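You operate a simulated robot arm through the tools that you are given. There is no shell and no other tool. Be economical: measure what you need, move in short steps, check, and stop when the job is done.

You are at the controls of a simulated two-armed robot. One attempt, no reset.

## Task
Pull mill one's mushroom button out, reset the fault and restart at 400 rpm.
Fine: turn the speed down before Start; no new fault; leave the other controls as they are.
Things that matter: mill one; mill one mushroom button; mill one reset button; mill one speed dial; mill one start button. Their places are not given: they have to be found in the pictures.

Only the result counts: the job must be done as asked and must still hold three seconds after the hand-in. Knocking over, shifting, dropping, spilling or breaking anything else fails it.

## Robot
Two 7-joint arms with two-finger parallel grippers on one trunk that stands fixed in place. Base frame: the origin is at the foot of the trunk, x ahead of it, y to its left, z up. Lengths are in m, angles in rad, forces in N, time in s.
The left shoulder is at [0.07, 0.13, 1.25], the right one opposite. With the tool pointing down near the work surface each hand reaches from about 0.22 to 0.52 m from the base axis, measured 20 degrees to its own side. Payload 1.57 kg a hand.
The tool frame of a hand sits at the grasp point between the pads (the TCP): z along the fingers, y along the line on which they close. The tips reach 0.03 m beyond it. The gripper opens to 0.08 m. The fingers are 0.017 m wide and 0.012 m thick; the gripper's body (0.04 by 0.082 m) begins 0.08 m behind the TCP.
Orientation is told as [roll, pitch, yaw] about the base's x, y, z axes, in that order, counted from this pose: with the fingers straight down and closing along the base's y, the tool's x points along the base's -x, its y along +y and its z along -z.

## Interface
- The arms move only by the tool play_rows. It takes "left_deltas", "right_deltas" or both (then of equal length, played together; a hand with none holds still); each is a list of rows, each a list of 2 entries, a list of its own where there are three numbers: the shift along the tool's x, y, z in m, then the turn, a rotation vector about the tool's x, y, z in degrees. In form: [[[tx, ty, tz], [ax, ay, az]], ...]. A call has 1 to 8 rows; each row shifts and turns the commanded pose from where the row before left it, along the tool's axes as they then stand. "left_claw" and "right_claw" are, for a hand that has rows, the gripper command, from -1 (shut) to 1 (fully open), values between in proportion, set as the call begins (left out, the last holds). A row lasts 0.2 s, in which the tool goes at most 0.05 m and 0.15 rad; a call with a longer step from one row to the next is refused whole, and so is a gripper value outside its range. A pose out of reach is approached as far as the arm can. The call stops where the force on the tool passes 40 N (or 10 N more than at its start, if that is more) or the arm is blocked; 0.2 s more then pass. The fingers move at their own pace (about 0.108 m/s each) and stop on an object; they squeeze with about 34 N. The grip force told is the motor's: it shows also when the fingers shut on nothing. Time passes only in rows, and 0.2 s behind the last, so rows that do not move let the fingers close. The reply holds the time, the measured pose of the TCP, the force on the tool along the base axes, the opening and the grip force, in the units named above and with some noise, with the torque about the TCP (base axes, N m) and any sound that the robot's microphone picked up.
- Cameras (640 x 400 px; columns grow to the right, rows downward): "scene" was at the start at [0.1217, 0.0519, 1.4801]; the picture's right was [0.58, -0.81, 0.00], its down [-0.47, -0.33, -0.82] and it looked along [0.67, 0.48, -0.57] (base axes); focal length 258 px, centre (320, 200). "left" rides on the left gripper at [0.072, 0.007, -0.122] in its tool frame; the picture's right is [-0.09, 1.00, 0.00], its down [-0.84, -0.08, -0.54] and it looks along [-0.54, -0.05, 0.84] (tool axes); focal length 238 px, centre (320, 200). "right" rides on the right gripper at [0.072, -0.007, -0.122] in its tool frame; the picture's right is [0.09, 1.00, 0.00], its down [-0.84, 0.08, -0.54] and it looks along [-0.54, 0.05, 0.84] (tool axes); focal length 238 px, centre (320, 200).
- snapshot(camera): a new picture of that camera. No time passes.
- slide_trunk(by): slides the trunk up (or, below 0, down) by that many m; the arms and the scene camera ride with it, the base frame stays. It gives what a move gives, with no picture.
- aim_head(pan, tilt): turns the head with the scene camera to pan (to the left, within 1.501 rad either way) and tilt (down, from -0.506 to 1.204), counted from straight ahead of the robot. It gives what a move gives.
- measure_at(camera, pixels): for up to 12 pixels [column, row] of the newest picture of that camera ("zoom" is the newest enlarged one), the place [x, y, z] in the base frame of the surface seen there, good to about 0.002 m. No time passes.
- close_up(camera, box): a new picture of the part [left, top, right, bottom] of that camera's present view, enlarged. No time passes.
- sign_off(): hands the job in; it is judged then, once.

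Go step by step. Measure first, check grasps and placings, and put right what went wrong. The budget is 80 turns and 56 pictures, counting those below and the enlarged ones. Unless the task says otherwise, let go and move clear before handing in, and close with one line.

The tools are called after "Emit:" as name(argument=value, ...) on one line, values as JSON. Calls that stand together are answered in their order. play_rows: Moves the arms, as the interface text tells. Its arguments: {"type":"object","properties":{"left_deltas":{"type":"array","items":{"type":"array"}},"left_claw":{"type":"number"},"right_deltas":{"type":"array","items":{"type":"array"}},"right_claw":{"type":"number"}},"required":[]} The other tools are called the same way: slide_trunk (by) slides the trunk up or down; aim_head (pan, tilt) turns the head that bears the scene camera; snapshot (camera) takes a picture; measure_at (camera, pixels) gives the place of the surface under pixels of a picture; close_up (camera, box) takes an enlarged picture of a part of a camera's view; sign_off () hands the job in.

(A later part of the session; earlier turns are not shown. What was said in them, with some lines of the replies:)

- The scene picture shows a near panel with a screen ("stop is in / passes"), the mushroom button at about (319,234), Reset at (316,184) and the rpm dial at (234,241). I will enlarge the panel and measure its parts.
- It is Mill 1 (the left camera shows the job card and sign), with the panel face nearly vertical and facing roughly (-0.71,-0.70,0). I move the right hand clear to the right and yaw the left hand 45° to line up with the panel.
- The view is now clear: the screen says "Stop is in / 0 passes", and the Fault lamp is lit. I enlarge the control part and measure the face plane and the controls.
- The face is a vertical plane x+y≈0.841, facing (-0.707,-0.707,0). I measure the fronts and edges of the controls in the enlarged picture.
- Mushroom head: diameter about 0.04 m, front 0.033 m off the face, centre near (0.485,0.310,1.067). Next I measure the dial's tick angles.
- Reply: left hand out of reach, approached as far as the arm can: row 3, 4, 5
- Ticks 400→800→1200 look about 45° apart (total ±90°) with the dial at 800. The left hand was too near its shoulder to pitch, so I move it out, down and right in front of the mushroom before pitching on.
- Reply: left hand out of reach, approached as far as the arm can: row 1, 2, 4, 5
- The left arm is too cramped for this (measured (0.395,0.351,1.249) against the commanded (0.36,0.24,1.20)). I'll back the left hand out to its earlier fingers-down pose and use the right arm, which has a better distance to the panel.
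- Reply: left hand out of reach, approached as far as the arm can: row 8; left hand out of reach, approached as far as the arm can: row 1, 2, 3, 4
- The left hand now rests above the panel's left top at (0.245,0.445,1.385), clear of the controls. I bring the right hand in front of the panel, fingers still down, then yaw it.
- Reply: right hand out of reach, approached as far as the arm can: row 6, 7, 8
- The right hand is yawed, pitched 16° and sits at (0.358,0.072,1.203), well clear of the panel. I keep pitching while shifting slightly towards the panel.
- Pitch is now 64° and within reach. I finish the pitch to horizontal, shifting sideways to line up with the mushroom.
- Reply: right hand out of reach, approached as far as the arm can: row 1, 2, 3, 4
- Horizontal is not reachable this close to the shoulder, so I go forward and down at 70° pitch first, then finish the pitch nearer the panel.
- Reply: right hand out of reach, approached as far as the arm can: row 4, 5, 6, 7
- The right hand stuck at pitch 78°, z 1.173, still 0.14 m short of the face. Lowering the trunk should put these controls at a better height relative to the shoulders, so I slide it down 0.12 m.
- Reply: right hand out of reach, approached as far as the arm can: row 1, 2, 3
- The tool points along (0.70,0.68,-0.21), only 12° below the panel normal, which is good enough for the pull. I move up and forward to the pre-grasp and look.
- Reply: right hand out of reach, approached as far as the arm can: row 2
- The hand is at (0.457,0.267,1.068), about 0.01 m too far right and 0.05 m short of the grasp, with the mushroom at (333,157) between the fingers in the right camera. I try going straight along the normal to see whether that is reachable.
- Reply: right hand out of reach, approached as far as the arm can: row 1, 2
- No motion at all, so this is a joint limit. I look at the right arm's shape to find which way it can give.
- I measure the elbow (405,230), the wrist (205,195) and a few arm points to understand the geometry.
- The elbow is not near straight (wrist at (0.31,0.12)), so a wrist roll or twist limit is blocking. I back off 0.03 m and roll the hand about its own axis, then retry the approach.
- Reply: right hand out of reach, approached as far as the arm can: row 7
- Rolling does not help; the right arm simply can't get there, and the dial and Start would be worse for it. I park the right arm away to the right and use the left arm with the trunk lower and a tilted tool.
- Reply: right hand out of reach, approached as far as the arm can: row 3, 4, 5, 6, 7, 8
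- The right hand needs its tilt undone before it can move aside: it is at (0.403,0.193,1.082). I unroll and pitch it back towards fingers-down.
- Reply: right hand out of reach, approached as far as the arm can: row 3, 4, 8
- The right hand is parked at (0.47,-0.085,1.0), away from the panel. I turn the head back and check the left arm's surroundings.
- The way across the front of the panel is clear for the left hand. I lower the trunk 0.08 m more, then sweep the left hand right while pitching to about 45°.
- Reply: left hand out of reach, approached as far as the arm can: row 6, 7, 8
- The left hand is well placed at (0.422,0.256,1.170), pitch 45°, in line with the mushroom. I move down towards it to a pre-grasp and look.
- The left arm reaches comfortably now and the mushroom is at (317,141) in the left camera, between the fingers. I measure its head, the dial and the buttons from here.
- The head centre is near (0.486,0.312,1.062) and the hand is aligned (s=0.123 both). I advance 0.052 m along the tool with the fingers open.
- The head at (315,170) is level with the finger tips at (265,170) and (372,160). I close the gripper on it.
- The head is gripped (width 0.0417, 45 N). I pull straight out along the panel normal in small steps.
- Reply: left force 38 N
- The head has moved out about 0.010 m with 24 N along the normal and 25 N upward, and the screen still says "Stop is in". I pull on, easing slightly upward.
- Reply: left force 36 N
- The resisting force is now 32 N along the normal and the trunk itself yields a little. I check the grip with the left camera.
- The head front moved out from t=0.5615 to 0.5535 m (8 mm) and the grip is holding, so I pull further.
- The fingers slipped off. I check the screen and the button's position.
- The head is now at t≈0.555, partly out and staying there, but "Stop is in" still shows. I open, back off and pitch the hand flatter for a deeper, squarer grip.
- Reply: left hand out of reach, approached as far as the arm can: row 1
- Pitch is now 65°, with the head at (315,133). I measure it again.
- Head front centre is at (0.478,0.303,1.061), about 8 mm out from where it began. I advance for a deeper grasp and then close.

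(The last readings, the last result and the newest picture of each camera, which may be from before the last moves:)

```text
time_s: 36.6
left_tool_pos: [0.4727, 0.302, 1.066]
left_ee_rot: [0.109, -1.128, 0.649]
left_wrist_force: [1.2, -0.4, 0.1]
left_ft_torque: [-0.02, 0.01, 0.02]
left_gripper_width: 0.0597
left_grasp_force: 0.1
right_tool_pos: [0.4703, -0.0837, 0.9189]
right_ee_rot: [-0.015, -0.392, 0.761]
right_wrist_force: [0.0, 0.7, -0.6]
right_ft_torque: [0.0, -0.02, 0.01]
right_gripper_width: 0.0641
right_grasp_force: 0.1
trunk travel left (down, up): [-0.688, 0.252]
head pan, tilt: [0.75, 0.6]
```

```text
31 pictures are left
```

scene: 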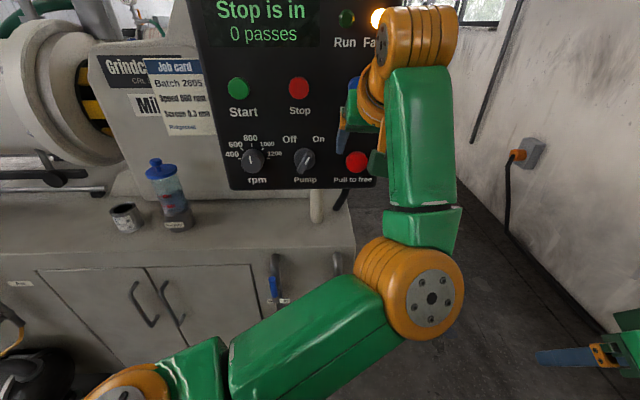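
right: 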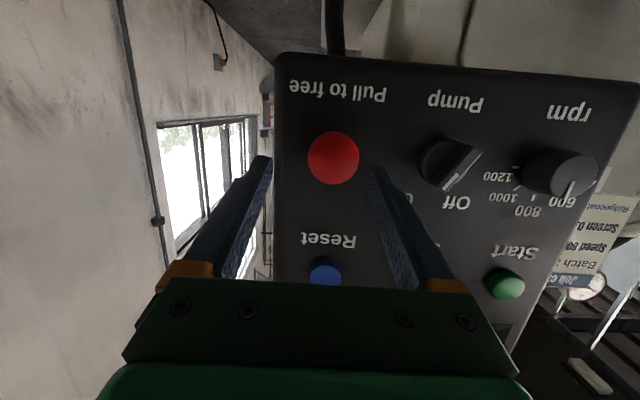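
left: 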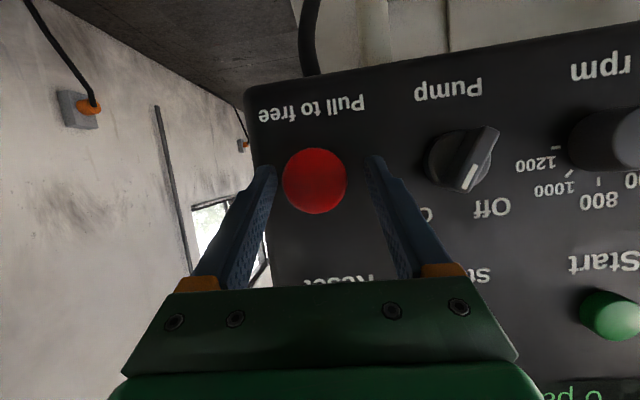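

The tips now reach past the head at (315,182). I close, then pull along the normal.

Emit:
play_rows(left_deltas=[[[0, 0, 0], [0, 0, 0]], [[0, 0, 0], [0, 0, 0]], [[0, 0, 0], [0, 0, 0]]], left_claw=-1)

Emit:
play_rows(left_deltas=[[[0.0021, 0, -0.0045], [0, 0, 0]], [[0.0021, 0, -0.0045], [0, 0, 0]], [[0.0021, 0, -0.0045], [0, 0, 0]], [[0.0021, 0, -0.0045], [0, 0, 0]]])

Emit:
close_up(camera="scene", box=[190, 0, 430, 200])

```text
time_s: 37.4
left_tool_pos: [0.475, 0.3003, 1.0656]
left_ee_rot: [0.116, -1.126, 0.642]
left_wrist_force: [6.0, -3.2, 2.1]
left_ft_torque: [0.25, -0.22, 0.47]
left_gripper_width: 0.0416
left_grasp_force: 45.5
right_tool_pos: [0.4716, -0.0853, 0.9194]
right_ee_rot: [-0.014, -0.392, 0.76]
right_wrist_force: [-0.5, -0.5, -0.1]
right_ft_torque: [-0.02, 0.02, -0.02]
right_gripper_width: 0.0641
right_grasp_force: 0.0
trunk travel left (down, up): [-0.688, 0.252]
head pan, tilt: [0.75, 0.6]
```

```text
time_s: 38.4
left_tool_pos: [0.4709, 0.2934, 1.061]
left_ee_rot: [0.117, -1.115, 0.643]
left_wrist_force: [27.7, 15.0, 8.3]
left_ft_torque: [0.19, -0.15, 0.41]
left_gripper_width: 0.0416
left_grasp_force: 45.1
right_tool_pos: [0.4782, -0.0778, 0.9134]
right_ee_rot: [-0.012, -0.38, 0.762]
right_wrist_force: [0.4, -0.2, 0.7]
right_ft_torque: [0.0, 0.0, -0.01]
right_gripper_width: 0.064
right_grasp_force: 0.0
trunk travel left (down, up): [-0.688, 0.252]
head pan, tilt: [0.75, 0.6]
```

```text
2.00 times, centred on (310, 100) of scene
```

zoom: 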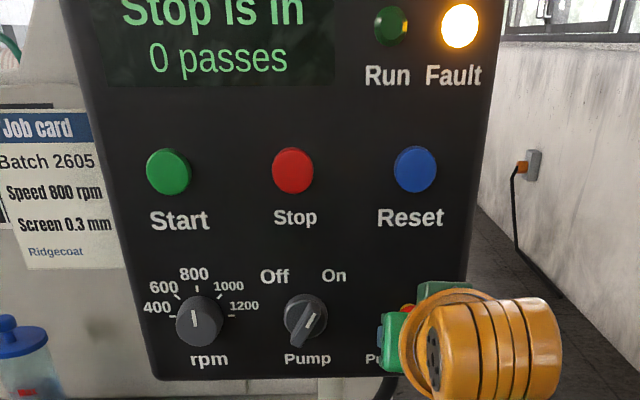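

There is 30 N along the normal again with the head hardly moving, so it may already be at its stop. I measure the head now with the left camera.

Emit:
snapshot(camera="left")

Emit:
measure_at(camera="left", pixels=[[320, 185], [310, 185], [330, 185], [320, 175], [320, 198]])

```text
29 pictures are left
```

left: 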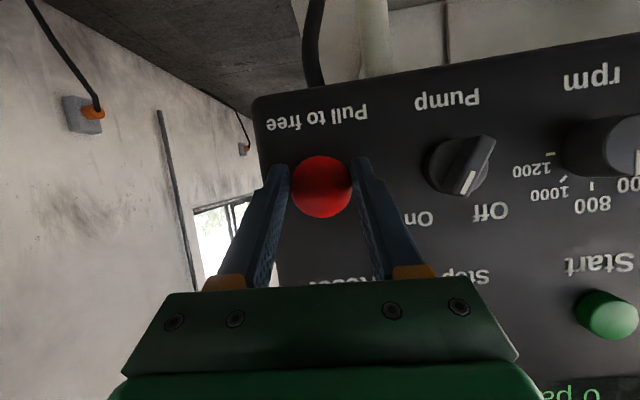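

```text
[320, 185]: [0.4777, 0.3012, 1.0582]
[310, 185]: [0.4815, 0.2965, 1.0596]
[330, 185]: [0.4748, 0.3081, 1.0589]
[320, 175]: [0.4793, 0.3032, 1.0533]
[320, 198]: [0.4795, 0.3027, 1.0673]
```

The head front is at t≈0.551, i.e. ~10 mm out and against its stop, so the button appears out and the text likely latches until Reset. I release and back away.

Emit:
play_rows(left_deltas=[[[0, 0, 0], [0, 0, 0]], [[0, 0, 0], [0, 0, 0]], [[0, 0, -0.03], [0, 0, 0]], [[0, 0, -0.03], [0, 0, 0]]], left_claw=0.6)

Emit:
snapshot(camera="left")

Emit:
snapshot(camera="scene")

```text
time_s: 39.4
left_tool_pos: [0.4216, 0.2481, 1.0948]
left_ee_rot: [0.11, -1.126, 0.653]
left_wrist_force: [0.3, 0.5, 0.1]
left_ft_torque: [0.02, -0.01, -0.02]
left_gripper_width: 0.064
left_grasp_force: 0.0
right_tool_pos: [0.4691, -0.0836, 0.9187]
right_ee_rot: [-0.017, -0.392, 0.76]
right_wrist_force: [-0.2, 0.0, -0.4]
right_ft_torque: [0.01, 0.03, -0.01]
right_gripper_width: 0.0639
right_grasp_force: 0.1
trunk travel left (down, up): [-0.688, 0.252]
head pan, tilt: [0.75, 0.6]
```

```text
28 pictures are left
```

left: 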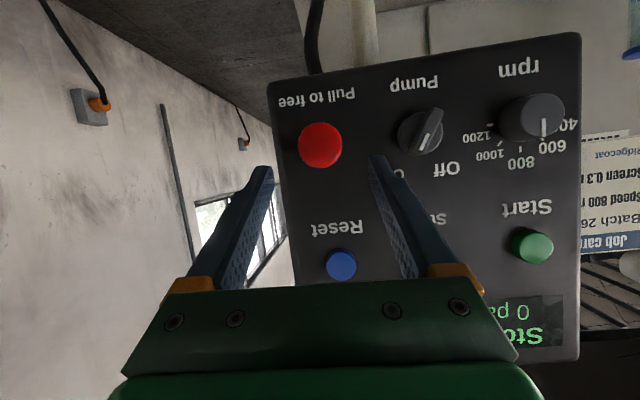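

```text
27 pictures are left
```

scene: 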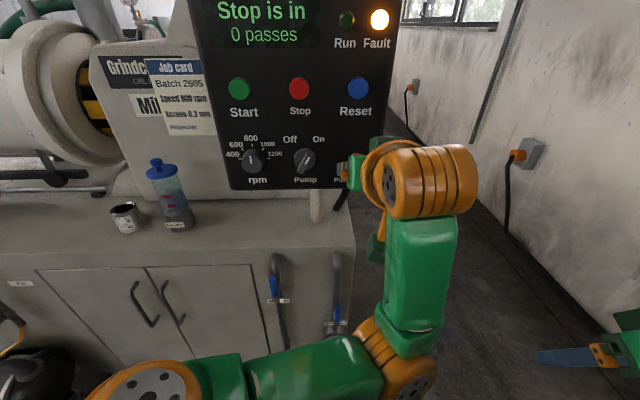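

The screen still says "Stop is in". I measure where the head rests now that it is released.

Emit:
close_up(camera="left", box=[270, 100, 370, 180])

Emit:
measure_at(camera="left", pixels=[[320, 145], [310, 145], [330, 145], [320, 135], [320, 155], [372, 125], [300, 115], [290, 190]])

```text
5.00 times, centred on (320, 140) of left
```

zoom: 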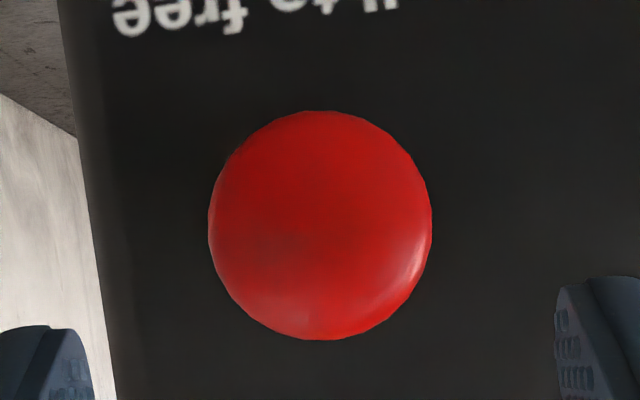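

```text
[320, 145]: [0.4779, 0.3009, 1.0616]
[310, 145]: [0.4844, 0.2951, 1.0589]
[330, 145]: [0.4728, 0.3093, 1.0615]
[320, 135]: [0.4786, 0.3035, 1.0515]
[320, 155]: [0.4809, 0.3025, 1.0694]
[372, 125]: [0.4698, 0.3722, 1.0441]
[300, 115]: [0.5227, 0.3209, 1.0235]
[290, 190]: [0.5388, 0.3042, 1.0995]
```

The head stays out at t≈0.551 (10 mm from its old place), so the pull held. Next is Reset at about (0.496,0.329,1.189): I close the fingers and raise the trunk 0.1 m, which brings the hand to its height.

Emit:
slide_trunk(by=0.1)

Emit:
play_rows(left_deltas=[[[0, 0.002, 0.015], [0, 0, 0]], [[-0.015, 0.002, 0.015], [0, 0, 0]], [[-0.013, 0, 0], [0, 0, 0]], [[0, 0, 0], [0, 0, 0]]], left_claw=-1)

Emit:
snapshot(camera="left")

```text
time_s: 40.7
left_tool_pos: [0.4228, 0.2493, 1.1943]
left_ee_rot: [0.107, -1.129, 0.654]
left_wrist_force: [0.0, -0.2, 0.1]
left_ft_torque: [-0.04, 0.02, -0.03]
left_gripper_width: 0.0639
left_grasp_force: 0.1
right_tool_pos: [0.4692, -0.0837, 1.019]
right_ee_rot: [-0.015, -0.391, 0.76]
right_wrist_force: [0.5, -0.8, 0.4]
right_ft_torque: [0.0, -0.01, 0.01]
right_gripper_width: 0.0641
right_grasp_force: 0.1
trunk travel left (down, up): [-0.788, 0.152]
head pan, tilt: [0.75, 0.6]
```

```text
time_s: 41.7
left_tool_pos: [0.4492, 0.2777, 1.208]
left_ee_rot: [0.108, -1.128, 0.653]
left_wrist_force: [-0.1, -0.2, -1.1]
left_ft_torque: [0.02, 0.03, 0.01]
left_gripper_width: 0.0
left_grasp_force: 21.2
right_tool_pos: [0.4692, -0.0832, 1.0183]
right_ee_rot: [-0.017, -0.39, 0.759]
right_wrist_force: [-0.7, 0.6, 0.0]
right_ft_torque: [0.03, 0.0, -0.01]
right_gripper_width: 0.0638
right_grasp_force: 0.0
trunk travel left (down, up): [-0.788, 0.152]
head pan, tilt: [0.75, 0.6]
```

```text
25 pictures are left
```

left: 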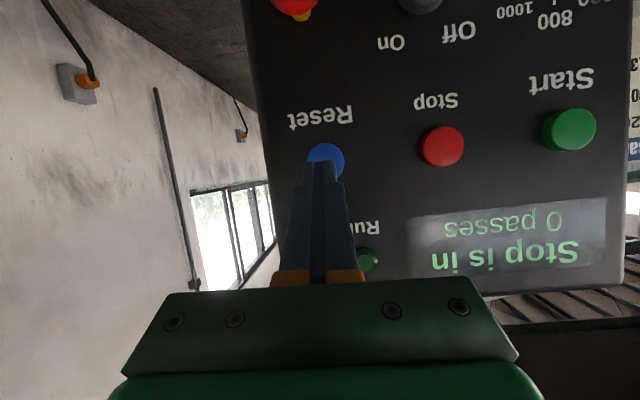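

The tips at (320,165) are right over the blue Reset button. I press along the normal in small steps.

Emit:
play_rows(left_deltas=[[[-0.004, 0.0035, 0.018], [0, 0, 0]], [[-0.005, 0, 0.016], [0, 0, 0]], [[-0.002, 0, 0.004], [0, 0, 0]], [[-0.002, 0, 0.004], [0, 0, 0]], [[-0.002, 0, 0.004], [0, 0, 0]], [[-0.002, 0, 0.004], [0, 0, 0]]])

Emit:
close_up(camera="left", box=[240, 0, 640, 290])

```text
time_s: 43.1
left_tool_pos: [0.4795, 0.3114, 1.2052]
left_ee_rot: [0.108, -1.131, 0.652]
left_wrist_force: [-10.4, -10.5, -5.5]
left_ft_torque: [-0.16, 0.13, 0.02]
left_gripper_width: 0.0
left_grasp_force: 21.2
right_tool_pos: [0.4654, -0.0873, 1.0213]
right_ee_rot: [-0.015, -0.395, 0.761]
right_wrist_force: [-0.2, -0.2, -0.8]
right_ft_torque: [-0.03, 0.0, 0.03]
right_gripper_width: 0.0642
right_grasp_force: 0.0
trunk travel left (down, up): [-0.788, 0.152]
head pan, tilt: [0.75, 0.6]
heard: click
```

```text
1.38 times, centred on (440, 145) of left
```

zoom: 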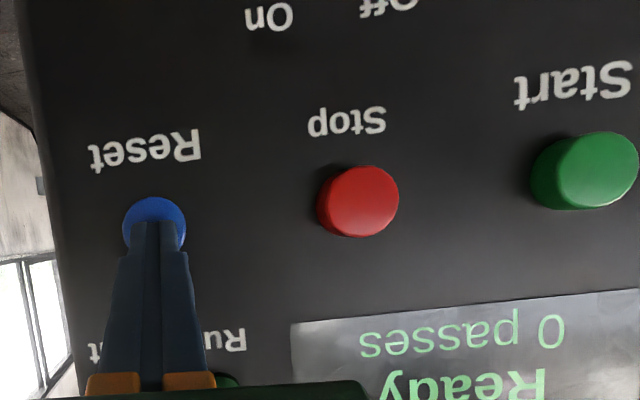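

Reset clicked and the screen now reads "Ready". I back straight off and survey the bench for the move to the dial.

Emit:
play_rows(left_deltas=[[[0.0085, 0, -0.018], [0, 0, 0]], [[0.012, 0, -0.026], [0, 0, 0]], [[0.012, 0, -0.026], [0, 0, 0]]])

Emit:
snapshot(camera="scene")

Emit:
measure_at(camera="scene", pixels=[[150, 290], [300, 240], [150, 240], [50, 300], [280, 290], [180, 195], [430, 300], [260, 370]])

```text
time_s: 43.9
left_tool_pos: [0.428, 0.2615, 1.2025]
left_ee_rot: [0.108, -1.127, 0.652]
left_wrist_force: [0.8, -1.2, -0.6]
left_ft_torque: [-0.01, 0.0, -0.03]
left_gripper_width: 0.0001
left_grasp_force: 21.2
right_tool_pos: [0.4691, -0.083, 1.019]
right_ee_rot: [-0.016, -0.392, 0.76]
right_wrist_force: [0.1, -0.5, 0.6]
right_ft_torque: [0.0, 0.04, 0.01]
right_gripper_width: 0.064
right_grasp_force: 0.1
trunk travel left (down, up): [-0.788, 0.152]
head pan, tilt: [0.75, 0.6]
```

```text
23 pictures are left
```

scene: 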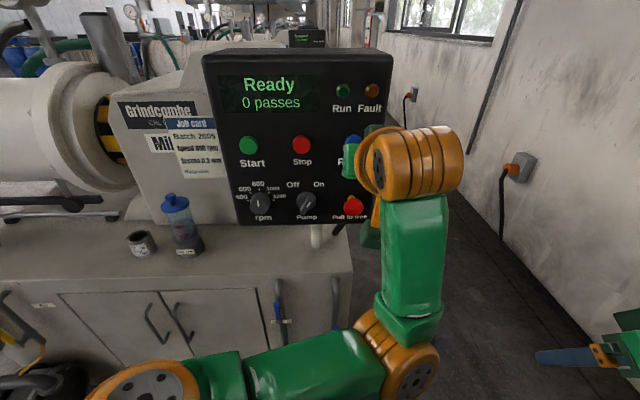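

```text
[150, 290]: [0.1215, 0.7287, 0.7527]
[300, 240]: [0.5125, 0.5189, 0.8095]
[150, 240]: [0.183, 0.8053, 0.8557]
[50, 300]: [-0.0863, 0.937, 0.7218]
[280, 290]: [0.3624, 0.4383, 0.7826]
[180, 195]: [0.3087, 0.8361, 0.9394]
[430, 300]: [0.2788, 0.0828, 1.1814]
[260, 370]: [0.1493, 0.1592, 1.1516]
```

The Fault lamp is off and the bench is well behind the panel face. I lower the trunk 0.13 m, then move the left hand sideways to the dial (raising the right hand meanwhile to keep it high).

Emit:
slide_trunk(by=-0.13)

Emit:
play_rows(left_deltas=[[[-0.012, 0.03, 0.0], [0, 0, 0]], [[-0.012, 0.03, 0.0], [0, 0, 0]], [[-0.012, 0.03, 0], [0, 0, 0]], [[-0.012, 0.03, 0], [0, 0, 0]], [[-0.012, 0.03, 0], [0, 0, 0]], [[-0.012, 0.03, 0], [0, 0, 0]]], right_deltas=[[[0, 0, -0.03], [0, 0, 0]], [[0, 0, -0.03], [0, 0, 0]], [[0, 0, -0.03], [0, 0, 0]], [[0, 0, -0.02], [0, 0, 0]], [[0, 0, 0], [0, 0, 0]], [[0, 0, 0], [0, 0, 0]]])

```text
time_s: 45.5
left_tool_pos: [0.4277, 0.2614, 1.0729]
left_ee_rot: [0.107, -1.127, 0.654]
left_wrist_force: [0.3, 0.5, -0.6]
left_ft_torque: [-0.01, 0.0, 0.02]
left_gripper_width: 0.0001
left_grasp_force: 21.3
right_tool_pos: [0.4691, -0.0825, 0.8896]
right_ee_rot: [-0.015, -0.391, 0.762]
right_wrist_force: [0.6, -0.4, -0.5]
right_ft_torque: [-0.01, 0.02, 0.04]
right_gripper_width: 0.064
right_grasp_force: 0.2
trunk travel left (down, up): [-0.658, 0.282]
head pan, tilt: [0.75, 0.6]
```

```text
time_s: 46.9
left_tool_pos: [0.3273, 0.4131, 1.1447]
left_ee_rot: [0.106, -1.128, 0.657]
left_wrist_force: [0.2, 0.4, -0.1]
left_ft_torque: [-0.01, 0.01, 0.0]
left_gripper_width: 0.0
left_grasp_force: 21.6
right_tool_pos: [0.4361, -0.109, 0.9907]
right_ee_rot: [-0.018, -0.391, 0.762]
right_wrist_force: [0.4, 0.1, 0.1]
right_ft_torque: [0.0, 0.0, -0.01]
right_gripper_width: 0.0639
right_grasp_force: 0.0
trunk travel left (down, up): [-0.658, 0.282]
head pan, tilt: [0.75, 0.6]
```

The hand is beside the dial column at t=0.524. I back off 0.025 m, open the fingers, pitch flatter, and lower the trunk 0.08 m.

Emit:
play_rows(left_deltas=[[[0, 0.005, -0.025], [0, 0, 0]], [[0, 0.005, 0], [0, -5, 0]], [[0, 0, 0], [0, -5, 0]], [[0, 0, 0], [0, -5, 0]], [[0, 0, 0], [0, -5, 0]]], left_claw=0.55)

Emit:
slide_trunk(by=-0.08)

Emit:
snapshot(camera="left")

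```text
time_s: 48.1
left_tool_pos: [0.3071, 0.4031, 1.1551]
left_ee_rot: [0.467, -1.467, 0.287]
left_wrist_force: [0.9, -0.1, -0.3]
left_ft_torque: [0.0, 0.02, 0.02]
left_gripper_width: 0.0619
left_grasp_force: 0.1
right_tool_pos: [0.4375, -0.1101, 0.9905]
right_ee_rot: [-0.016, -0.392, 0.762]
right_wrist_force: [0.3, 0.1, -0.7]
right_ft_torque: [0.02, 0.0, -0.02]
right_gripper_width: 0.0639
right_grasp_force: 0.0
trunk travel left (down, up): [-0.658, 0.282]
head pan, tilt: [0.75, 0.6]
```

```text
time_s: 49.3
left_tool_pos: [0.3073, 0.4027, 1.0779]
left_ee_rot: [0.463, -1.468, 0.292]
left_wrist_force: [-0.2, 1.4, 0.6]
left_ft_torque: [-0.01, -0.01, -0.02]
left_gripper_width: 0.0622
left_grasp_force: 0.0
right_tool_pos: [0.4374, -0.1105, 0.9114]
right_ee_rot: [-0.018, -0.389, 0.76]
right_wrist_force: [1.0, 0.1, 0.4]
right_ft_torque: [0.01, 0.01, -0.03]
right_gripper_width: 0.064
right_grasp_force: 0.1
trunk travel left (down, up): [-0.578, 0.362]
head pan, tilt: [0.75, 0.6]
```

```text
22 pictures are left
```

left: 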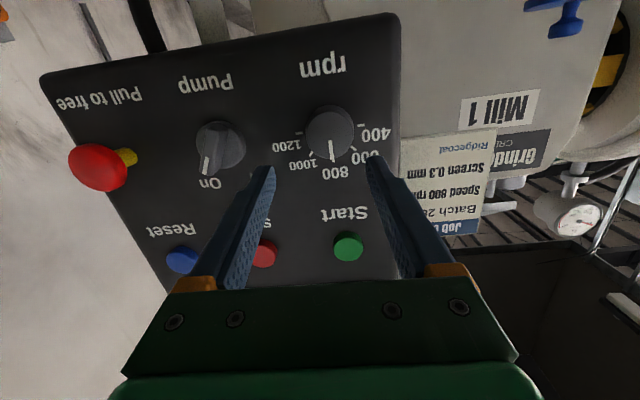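

The tool is now nearly square to the panel, about (0.72,0.68,-0.09), and the dial at (330,132) sits between the fingers with its mark pointing at 800. I measure the dial and ticks closely.

Emit:
close_up(camera="left", box=[260, 80, 420, 200])

Emit:
measure_at(camera="left", pixels=[[330, 128], [312, 128], [350, 128], [330, 112], [330, 150], [332, 158], [300, 133], [360, 126], [310, 153], [354, 148]])

```text
3.33 times, centred on (340, 140) of left
```

zoom: 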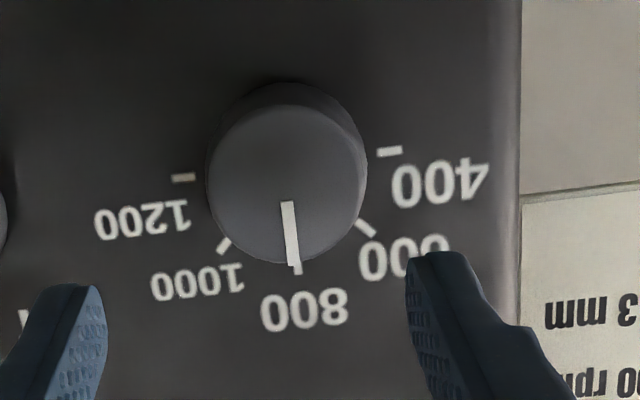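

```text
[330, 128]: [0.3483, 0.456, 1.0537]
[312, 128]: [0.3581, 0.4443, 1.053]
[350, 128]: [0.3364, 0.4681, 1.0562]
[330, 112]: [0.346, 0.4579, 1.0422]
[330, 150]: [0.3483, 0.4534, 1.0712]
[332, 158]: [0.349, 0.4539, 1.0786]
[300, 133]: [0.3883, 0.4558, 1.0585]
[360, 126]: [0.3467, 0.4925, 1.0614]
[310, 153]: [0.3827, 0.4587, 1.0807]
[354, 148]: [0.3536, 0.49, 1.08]
```

Dial centre: s=-0.0745, z≈1.060, front t=0.568, diameter about 0.041; 400 is 90° anticlockwise of 800. I centre on it and pre-roll the hand +45°, so that the turn can run from +45° to -45°.

Emit:
play_rows(left_deltas=[[[0.015, 0.0067, 0.014], [0, 0, 0]], [[0, 0, 0], [0, 0, 7.5]], [[0, 0, 0], [0, 0, 7.5]], [[0, 0, 0], [0, 0, 7.5]], [[0, 0, 0], [0, 0, 7.5]], [[0, 0, 0], [0, 0, 7.5]], [[0, 0, 0], [0, 0, 7.5]]])

Emit:
snapshot(camera="left")

```text
time_s: 50.9
left_tool_pos: [0.3114, 0.4173, 1.0599]
left_ee_rot: [1.445, -0.732, -0.732]
left_wrist_force: [0.1, -0.3, 0.4]
left_ft_torque: [-0.01, 0.01, 0.0]
left_gripper_width: 0.062
left_grasp_force: 0.1
right_tool_pos: [0.437, -0.1115, 0.9102]
right_ee_rot: [-0.016, -0.389, 0.763]
right_wrist_force: [-0.2, -0.8, 0.2]
right_ft_torque: [0.0, 0.03, 0.0]
right_gripper_width: 0.0643
right_grasp_force: 0.1
trunk travel left (down, up): [-0.578, 0.362]
head pan, tilt: [0.75, 0.6]
```

```text
20 pictures are left
```

left: 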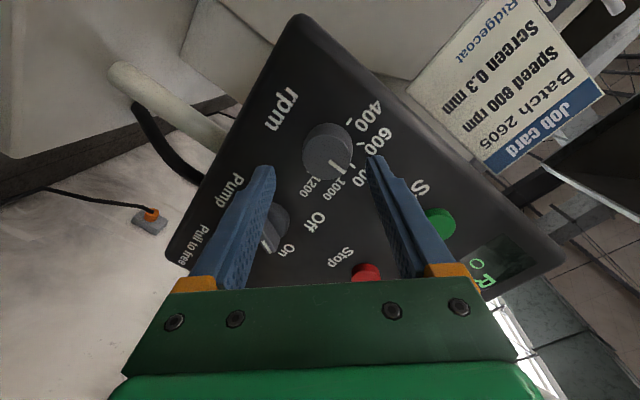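

The hand is rolled +45° and centred on the dial (TCP s=-0.0749, z=1.060). I advance to put the tips around the knob and close.

Emit:
play_rows(left_deltas=[[[-0.0033, 0.005, 0.02], [0, 0, 0]], [[0, 0, 0.012], [0, 0, 0]], [[0, 0, 0.008], [0, 0, 0]]])

Emit:
snapshot(camera="left")

```text
time_s: 51.7
left_tool_pos: [0.3406, 0.447, 1.0626]
left_ee_rot: [1.447, -0.734, -0.733]
left_wrist_force: [-0.1, 0.1, 0.1]
left_ft_torque: [0.02, 0.02, -0.01]
left_gripper_width: 0.0621
left_grasp_force: 0.0
right_tool_pos: [0.4375, -0.111, 0.9101]
right_ee_rot: [-0.014, -0.391, 0.762]
right_wrist_force: [-0.3, 0.2, 0.5]
right_ft_torque: [-0.01, 0.0, -0.01]
right_gripper_width: 0.0638
right_grasp_force: 0.1
trunk travel left (down, up): [-0.578, 0.362]
head pan, tilt: [0.75, 0.6]
```

```text
19 pictures are left
```

left: 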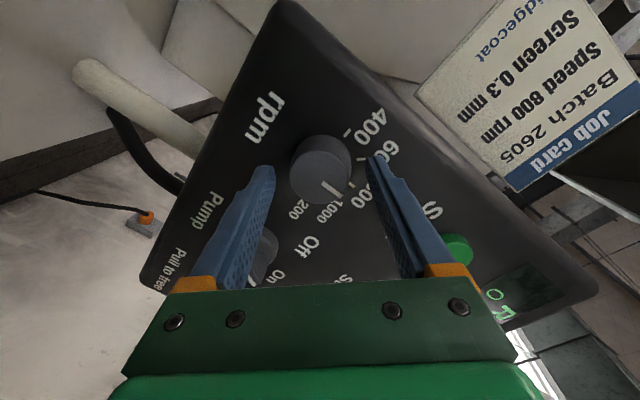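

The knob at (320,172) is centred between the tips. I close on it and start turning anticlockwise.

Emit:
play_rows(left_deltas=[[[0, 0, 0], [0, 0, 0]], [[0, 0, 0], [0, 0, 0]], [[0, 0, 0], [0, 0, -5]], [[0, 0, 0], [0, 0, -5]], [[0, 0, 0], [0, 0, -5]], [[0, 0, 0], [0, 0, -5]]], left_claw=-1)

Emit:
snapshot(camera="left")

```text
time_s: 53.1
left_tool_pos: [0.3394, 0.4472, 1.0634]
left_ee_rot: [1.378, -1.083, -0.645]
left_wrist_force: [2.0, 7.2, 10.6]
left_ft_torque: [0.77, -0.78, -0.45]
left_gripper_width: 0.04
left_grasp_force: 44.8
right_tool_pos: [0.4361, -0.109, 0.9113]
right_ee_rot: [-0.017, -0.391, 0.764]
right_wrist_force: [-0.1, 0.6, -0.2]
right_ft_torque: [-0.05, -0.02, -0.04]
right_gripper_width: 0.0642
right_grasp_force: 0.2
trunk travel left (down, up): [-0.578, 0.362]
head pan, tilt: [0.75, 0.6]
```

```text
18 pictures are left
```

left: 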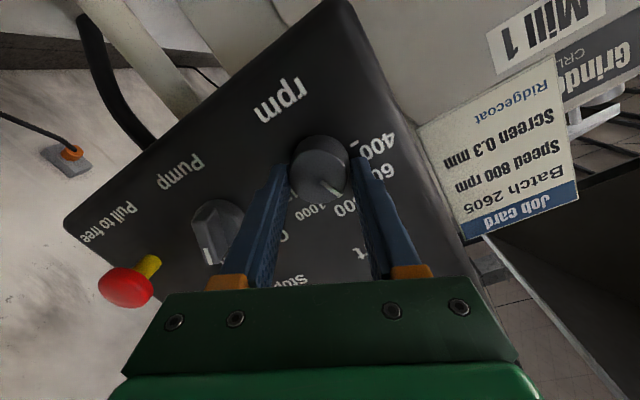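

The mark turns with the fingers (20° so far) at low force. I go on another 56°.

Emit:
play_rows(left_deltas=[[[0, 0, 0], [0, 0, -7]], [[0, 0, 0], [0, 0, -7]], [[0, 0, 0], [0, 0, -7]], [[0, 0, 0], [0, 0, -7]], [[0, 0, 0], [0, 0, -7]], [[0, 0, 0], [0, 0, -7]], [[0, 0, 0], [0, 0, -7]], [[0, 0, 0], [0, 0, -7]]])

Emit:
close_up(camera="left", box=[200, 80, 440, 230])

Emit:
close_up(camera="scene", box=[190, 20, 430, 170])

```text
time_s: 54.9
left_tool_pos: [0.3377, 0.4449, 1.0633]
left_ee_rot: [-1.379, -1.065, 2.157]
left_wrist_force: [-3.2, 0.4, 3.3]
left_ft_torque: [-0.37, 0.36, -0.67]
left_gripper_width: 0.0392
left_grasp_force: 44.5
right_tool_pos: [0.4356, -0.1102, 0.9119]
right_ee_rot: [-0.018, -0.393, 0.763]
right_wrist_force: [0.2, 0.6, 0.3]
right_ft_torque: [0.02, 0.0, 0.01]
right_gripper_width: 0.064
right_grasp_force: 0.0
trunk travel left (down, up): [-0.578, 0.362]
head pan, tilt: [0.75, 0.6]
```

```text
2.67 times, centred on (320, 155) of left
```

zoom: 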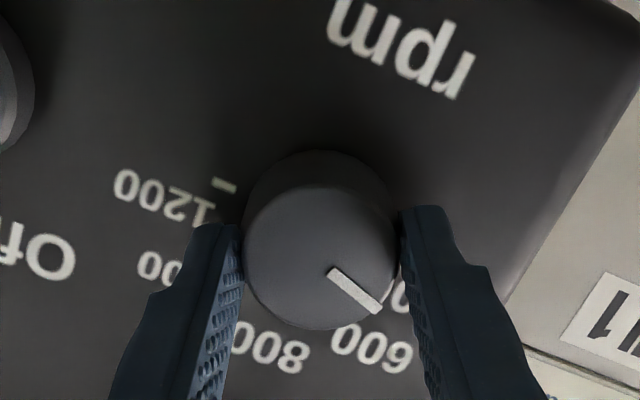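

```text
2.67 times, centred on (310, 95) of scene
```

zoom: 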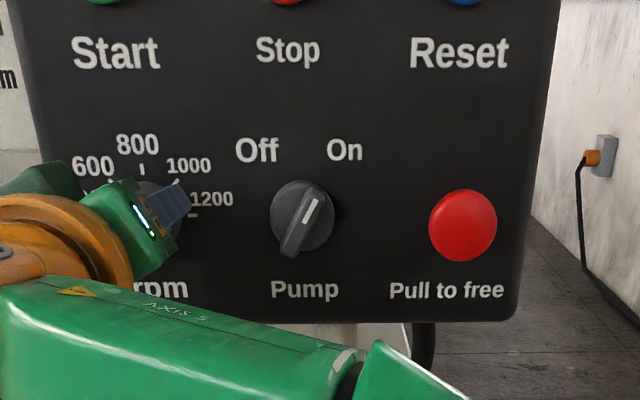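

The mark has turned about 74–76°, lying between 600 and 400. I turn the remaining ~15°.

Emit:
play_rows(left_deltas=[[[0, 0, 0], [0, 0, -5]], [[0, 0, 0], [0, 0, -5]], [[0, 0, 0], [0, 0, -4.5]], [[0, 0, 0], [0, 0, 0]]])

Emit:
close_up(camera="left", box=[200, 80, 440, 230])

```text
time_s: 55.9
left_tool_pos: [0.338, 0.445, 1.0625]
left_ee_rot: [-1.433, -0.818, 2.226]
left_wrist_force: [-6.9, -5.3, -8.8]
left_ft_torque: [-0.46, 0.43, -0.49]
left_gripper_width: 0.0397
left_grasp_force: 45.0
right_tool_pos: [0.4351, -0.1115, 0.9116]
right_ee_rot: [-0.017, -0.393, 0.761]
right_wrist_force: [-0.4, -0.9, -0.6]
right_ft_torque: [-0.02, 0.01, -0.03]
right_gripper_width: 0.0639
right_grasp_force: 0.1
trunk travel left (down, up): [-0.578, 0.362]
head pan, tilt: [0.75, 0.6]
```

```text
2.67 times, centred on (320, 155) of left
```

zoom: 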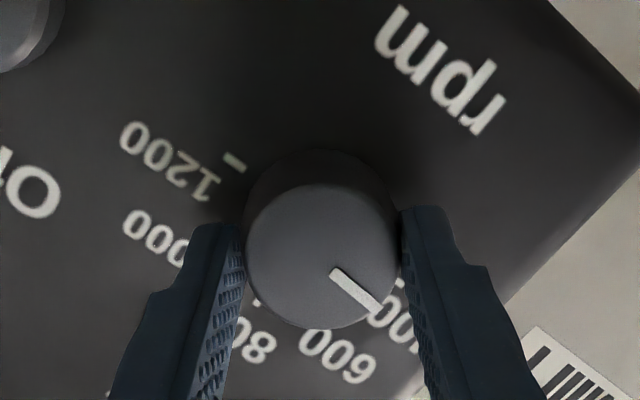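

The mark moved with the fingers and now points at the 400 label. I release, back straight off and check.

Emit:
play_rows(left_deltas=[[[0, 0, 0], [0, 0, 0]], [[0, 0, 0], [0, 0, 0]], [[0, 0, -0.02], [0, 0, 0]], [[0, 0, -0.025], [0, 0, 0]]], left_claw=0.6)

Emit:
close_up(camera="left", box=[240, 70, 440, 195])

```text
time_s: 56.9
left_tool_pos: [0.3065, 0.4144, 1.0677]
left_ee_rot: [-1.435, -0.818, 2.228]
left_wrist_force: [0.0, 0.0, -0.6]
left_ft_torque: [0.02, 0.01, 0.01]
left_gripper_width: 0.0639
left_grasp_force: 0.0
right_tool_pos: [0.4369, -0.1107, 0.9119]
right_ee_rot: [-0.016, -0.391, 0.762]
right_wrist_force: [-0.6, 0.1, 0.5]
right_ft_torque: [-0.01, 0.02, 0.02]
right_gripper_width: 0.0641
right_grasp_force: 0.1
trunk travel left (down, up): [-0.578, 0.362]
head pan, tilt: [0.75, 0.6]
```

```text
3.20 times, centred on (340, 132) of left
```

zoom: 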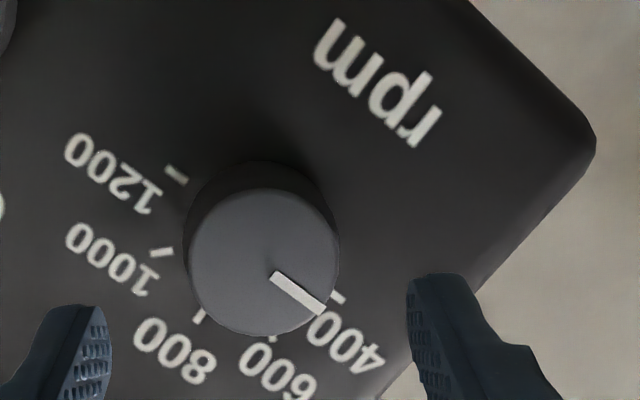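

The mark runs parallel to the 1200–400 tick line, which would put it on 400. I confirm by measuring the mark's ends.

Emit:
measure_at(camera="zoom", pixels=[[275, 275], [300, 293], [321, 309], [176, 175], [337, 298], [263, 258]])

```text
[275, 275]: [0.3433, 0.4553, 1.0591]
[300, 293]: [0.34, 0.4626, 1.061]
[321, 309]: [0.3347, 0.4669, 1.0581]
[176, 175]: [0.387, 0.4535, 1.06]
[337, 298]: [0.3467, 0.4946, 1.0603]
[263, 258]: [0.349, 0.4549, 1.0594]
```

The mark is level (z 1.059–1.061 along it), so the dial is at 400. Now Start: I close the fingers and raise the trunk 0.122 m to bring them in front of the green button.

Emit:
slide_trunk(by=0.122)

Emit:
play_rows(left_deltas=[[[0, 0, 0], [0, 0, 0]], [[0, 0, 0], [0, 0, 0]]], left_claw=-1)

Emit:
snapshot(camera="left")

Emit:
snapshot(camera="scene")

```text
time_s: 58.4
left_tool_pos: [0.3081, 0.4161, 1.1883]
left_ee_rot: [-1.435, -0.819, 2.228]
left_wrist_force: [-0.4, -0.2, -0.8]
left_ft_torque: [-0.01, 0.02, -0.02]
left_gripper_width: 0.0642
left_grasp_force: 0.0
right_tool_pos: [0.4379, -0.1108, 1.0319]
right_ee_rot: [-0.016, -0.392, 0.762]
right_wrist_force: [-0.1, 0.0, -0.4]
right_ft_torque: [0.0, 0.02, 0.01]
right_gripper_width: 0.0641
right_grasp_force: 0.0
trunk travel left (down, up): [-0.7, 0.24]
head pan, tilt: [0.75, 0.6]
```

```text
time_s: 59.0
left_tool_pos: [0.3075, 0.415, 1.19]
left_ee_rot: [-1.434, -0.818, 2.227]
left_wrist_force: [-0.4, -0.1, 0.0]
left_ft_torque: [0.01, 0.02, 0.03]
left_gripper_width: 0.0
left_grasp_force: 21.1
right_tool_pos: [0.4391, -0.1107, 1.0324]
right_ee_rot: [-0.015, -0.391, 0.761]
right_wrist_force: [-0.4, 1.1, 0.5]
right_ft_torque: [0.02, 0.01, 0.01]
right_gripper_width: 0.0642
right_grasp_force: 0.1
trunk travel left (down, up): [-0.7, 0.24]
head pan, tilt: [0.75, 0.6]
```

```text
13 pictures are left
```

left: 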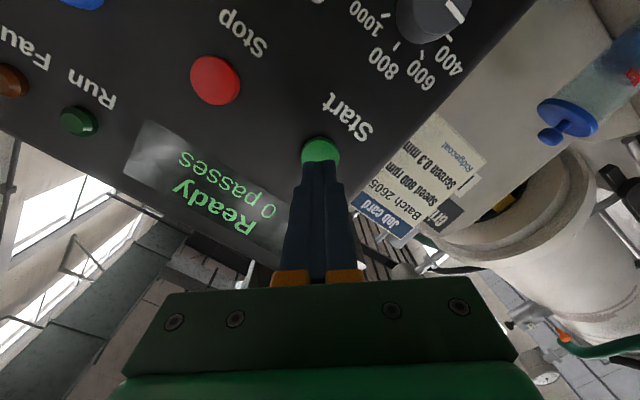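

```text
12 pictures are left
```

scene: 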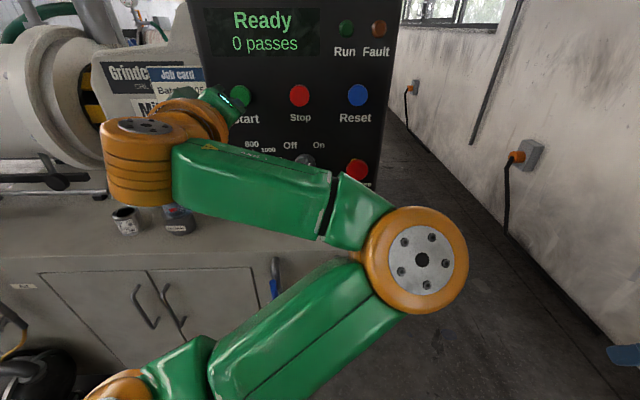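

The tips point at the Start button (320,150), screen "Ready". I press Start along the normal.

Emit:
play_rows(left_deltas=[[[0, 0, 0.02], [0, 0, 0]], [[0, 0, 0.016], [0, 0, 0]], [[0, 0, 0.004], [0, 0, 0]], [[0, 0, 0.004], [0, 0, 0]], [[0, 0, 0.004], [0, 0, 0]]])

Emit:
snapshot(camera="left")

```text
time_s: 60.2
left_tool_pos: [0.341, 0.4467, 1.1856]
left_ee_rot: [-1.438, -0.818, 2.229]
left_wrist_force: [-1.6, -3.2, 1.3]
left_ft_torque: [0.02, -0.05, -0.01]
left_gripper_width: 0.0
left_grasp_force: 21.7
right_tool_pos: [0.4359, -0.1119, 1.0327]
right_ee_rot: [-0.015, -0.392, 0.761]
right_wrist_force: [-0.3, 0.0, 0.1]
right_ft_torque: [-0.03, -0.04, 0.0]
right_gripper_width: 0.0638
right_grasp_force: 0.1
trunk travel left (down, up): [-0.7, 0.24]
head pan, tilt: [0.75, 0.6]
heard: click
```

```text
11 pictures are left
```

left: 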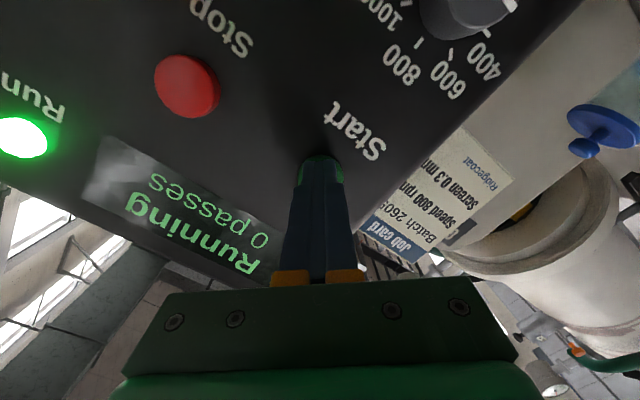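

Start clicked, the Run lamp is lit and the screen reads "Running". I back straight away from the panel and check everything.

Emit:
play_rows(left_deltas=[[[0, 0, -0.02], [0, 0, 0]], [[0, 0, -0.03], [0, 0, 0]], [[0, 0, 0], [0, 0, 0]], [[0, 0, 0], [0, 0, 0]], [[0, 0, 0], [0, 0, 0]]])

Emit:
snapshot(camera="scene")

Emit:
snapshot(camera="left")

```text
time_s: 61.4
left_tool_pos: [0.3048, 0.4143, 1.1867]
left_ee_rot: [-1.434, -0.818, 2.227]
left_wrist_force: [0.2, 0.3, -0.6]
left_ft_torque: [0.03, -0.03, 0.0]
left_gripper_width: 0.0
left_grasp_force: 21.3
right_tool_pos: [0.4364, -0.1102, 1.033]
right_ee_rot: [-0.014, -0.394, 0.761]
right_wrist_force: [-0.6, 0.7, -0.9]
right_ft_torque: [0.02, -0.02, 0.0]
right_gripper_width: 0.0641
right_grasp_force: 0.0
trunk travel left (down, up): [-0.7, 0.24]
head pan, tilt: [0.75, 0.6]
```

```text
10 pictures are left
```

scene: 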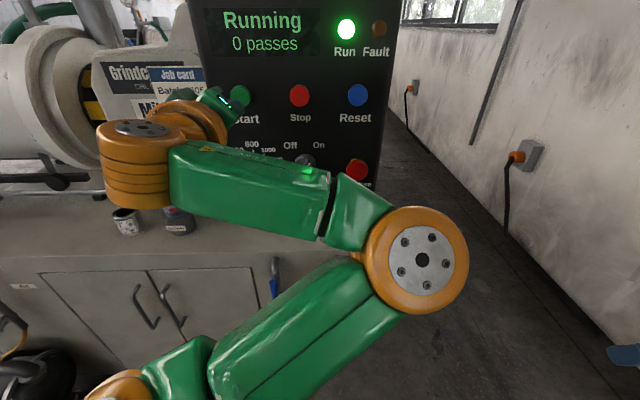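

```text
9 pictures are left
```

left: 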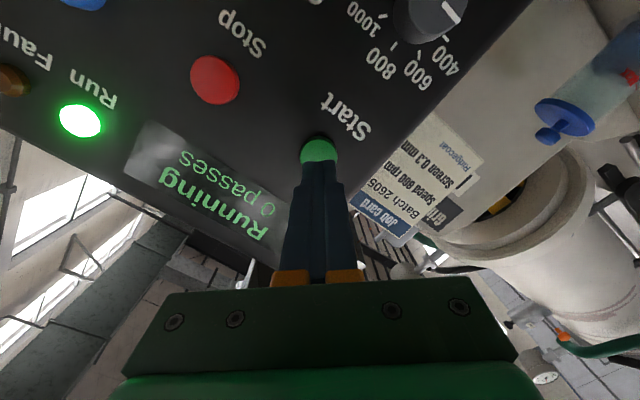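

The mill is running: Run is lit, Fault is dark, the dial mark points at 400, the mushroom is out and both hands are clear of the panel. I hand in.

Emit:
sign_off()

```text
The job is handed in.
```

Mill one is running at 400 rpm: the mushroom button is pulled out, the fault is reset, and the dial was turned down from 800 to 400 before Start. Run is lit, Fault is dark, and I left the other controls alone.
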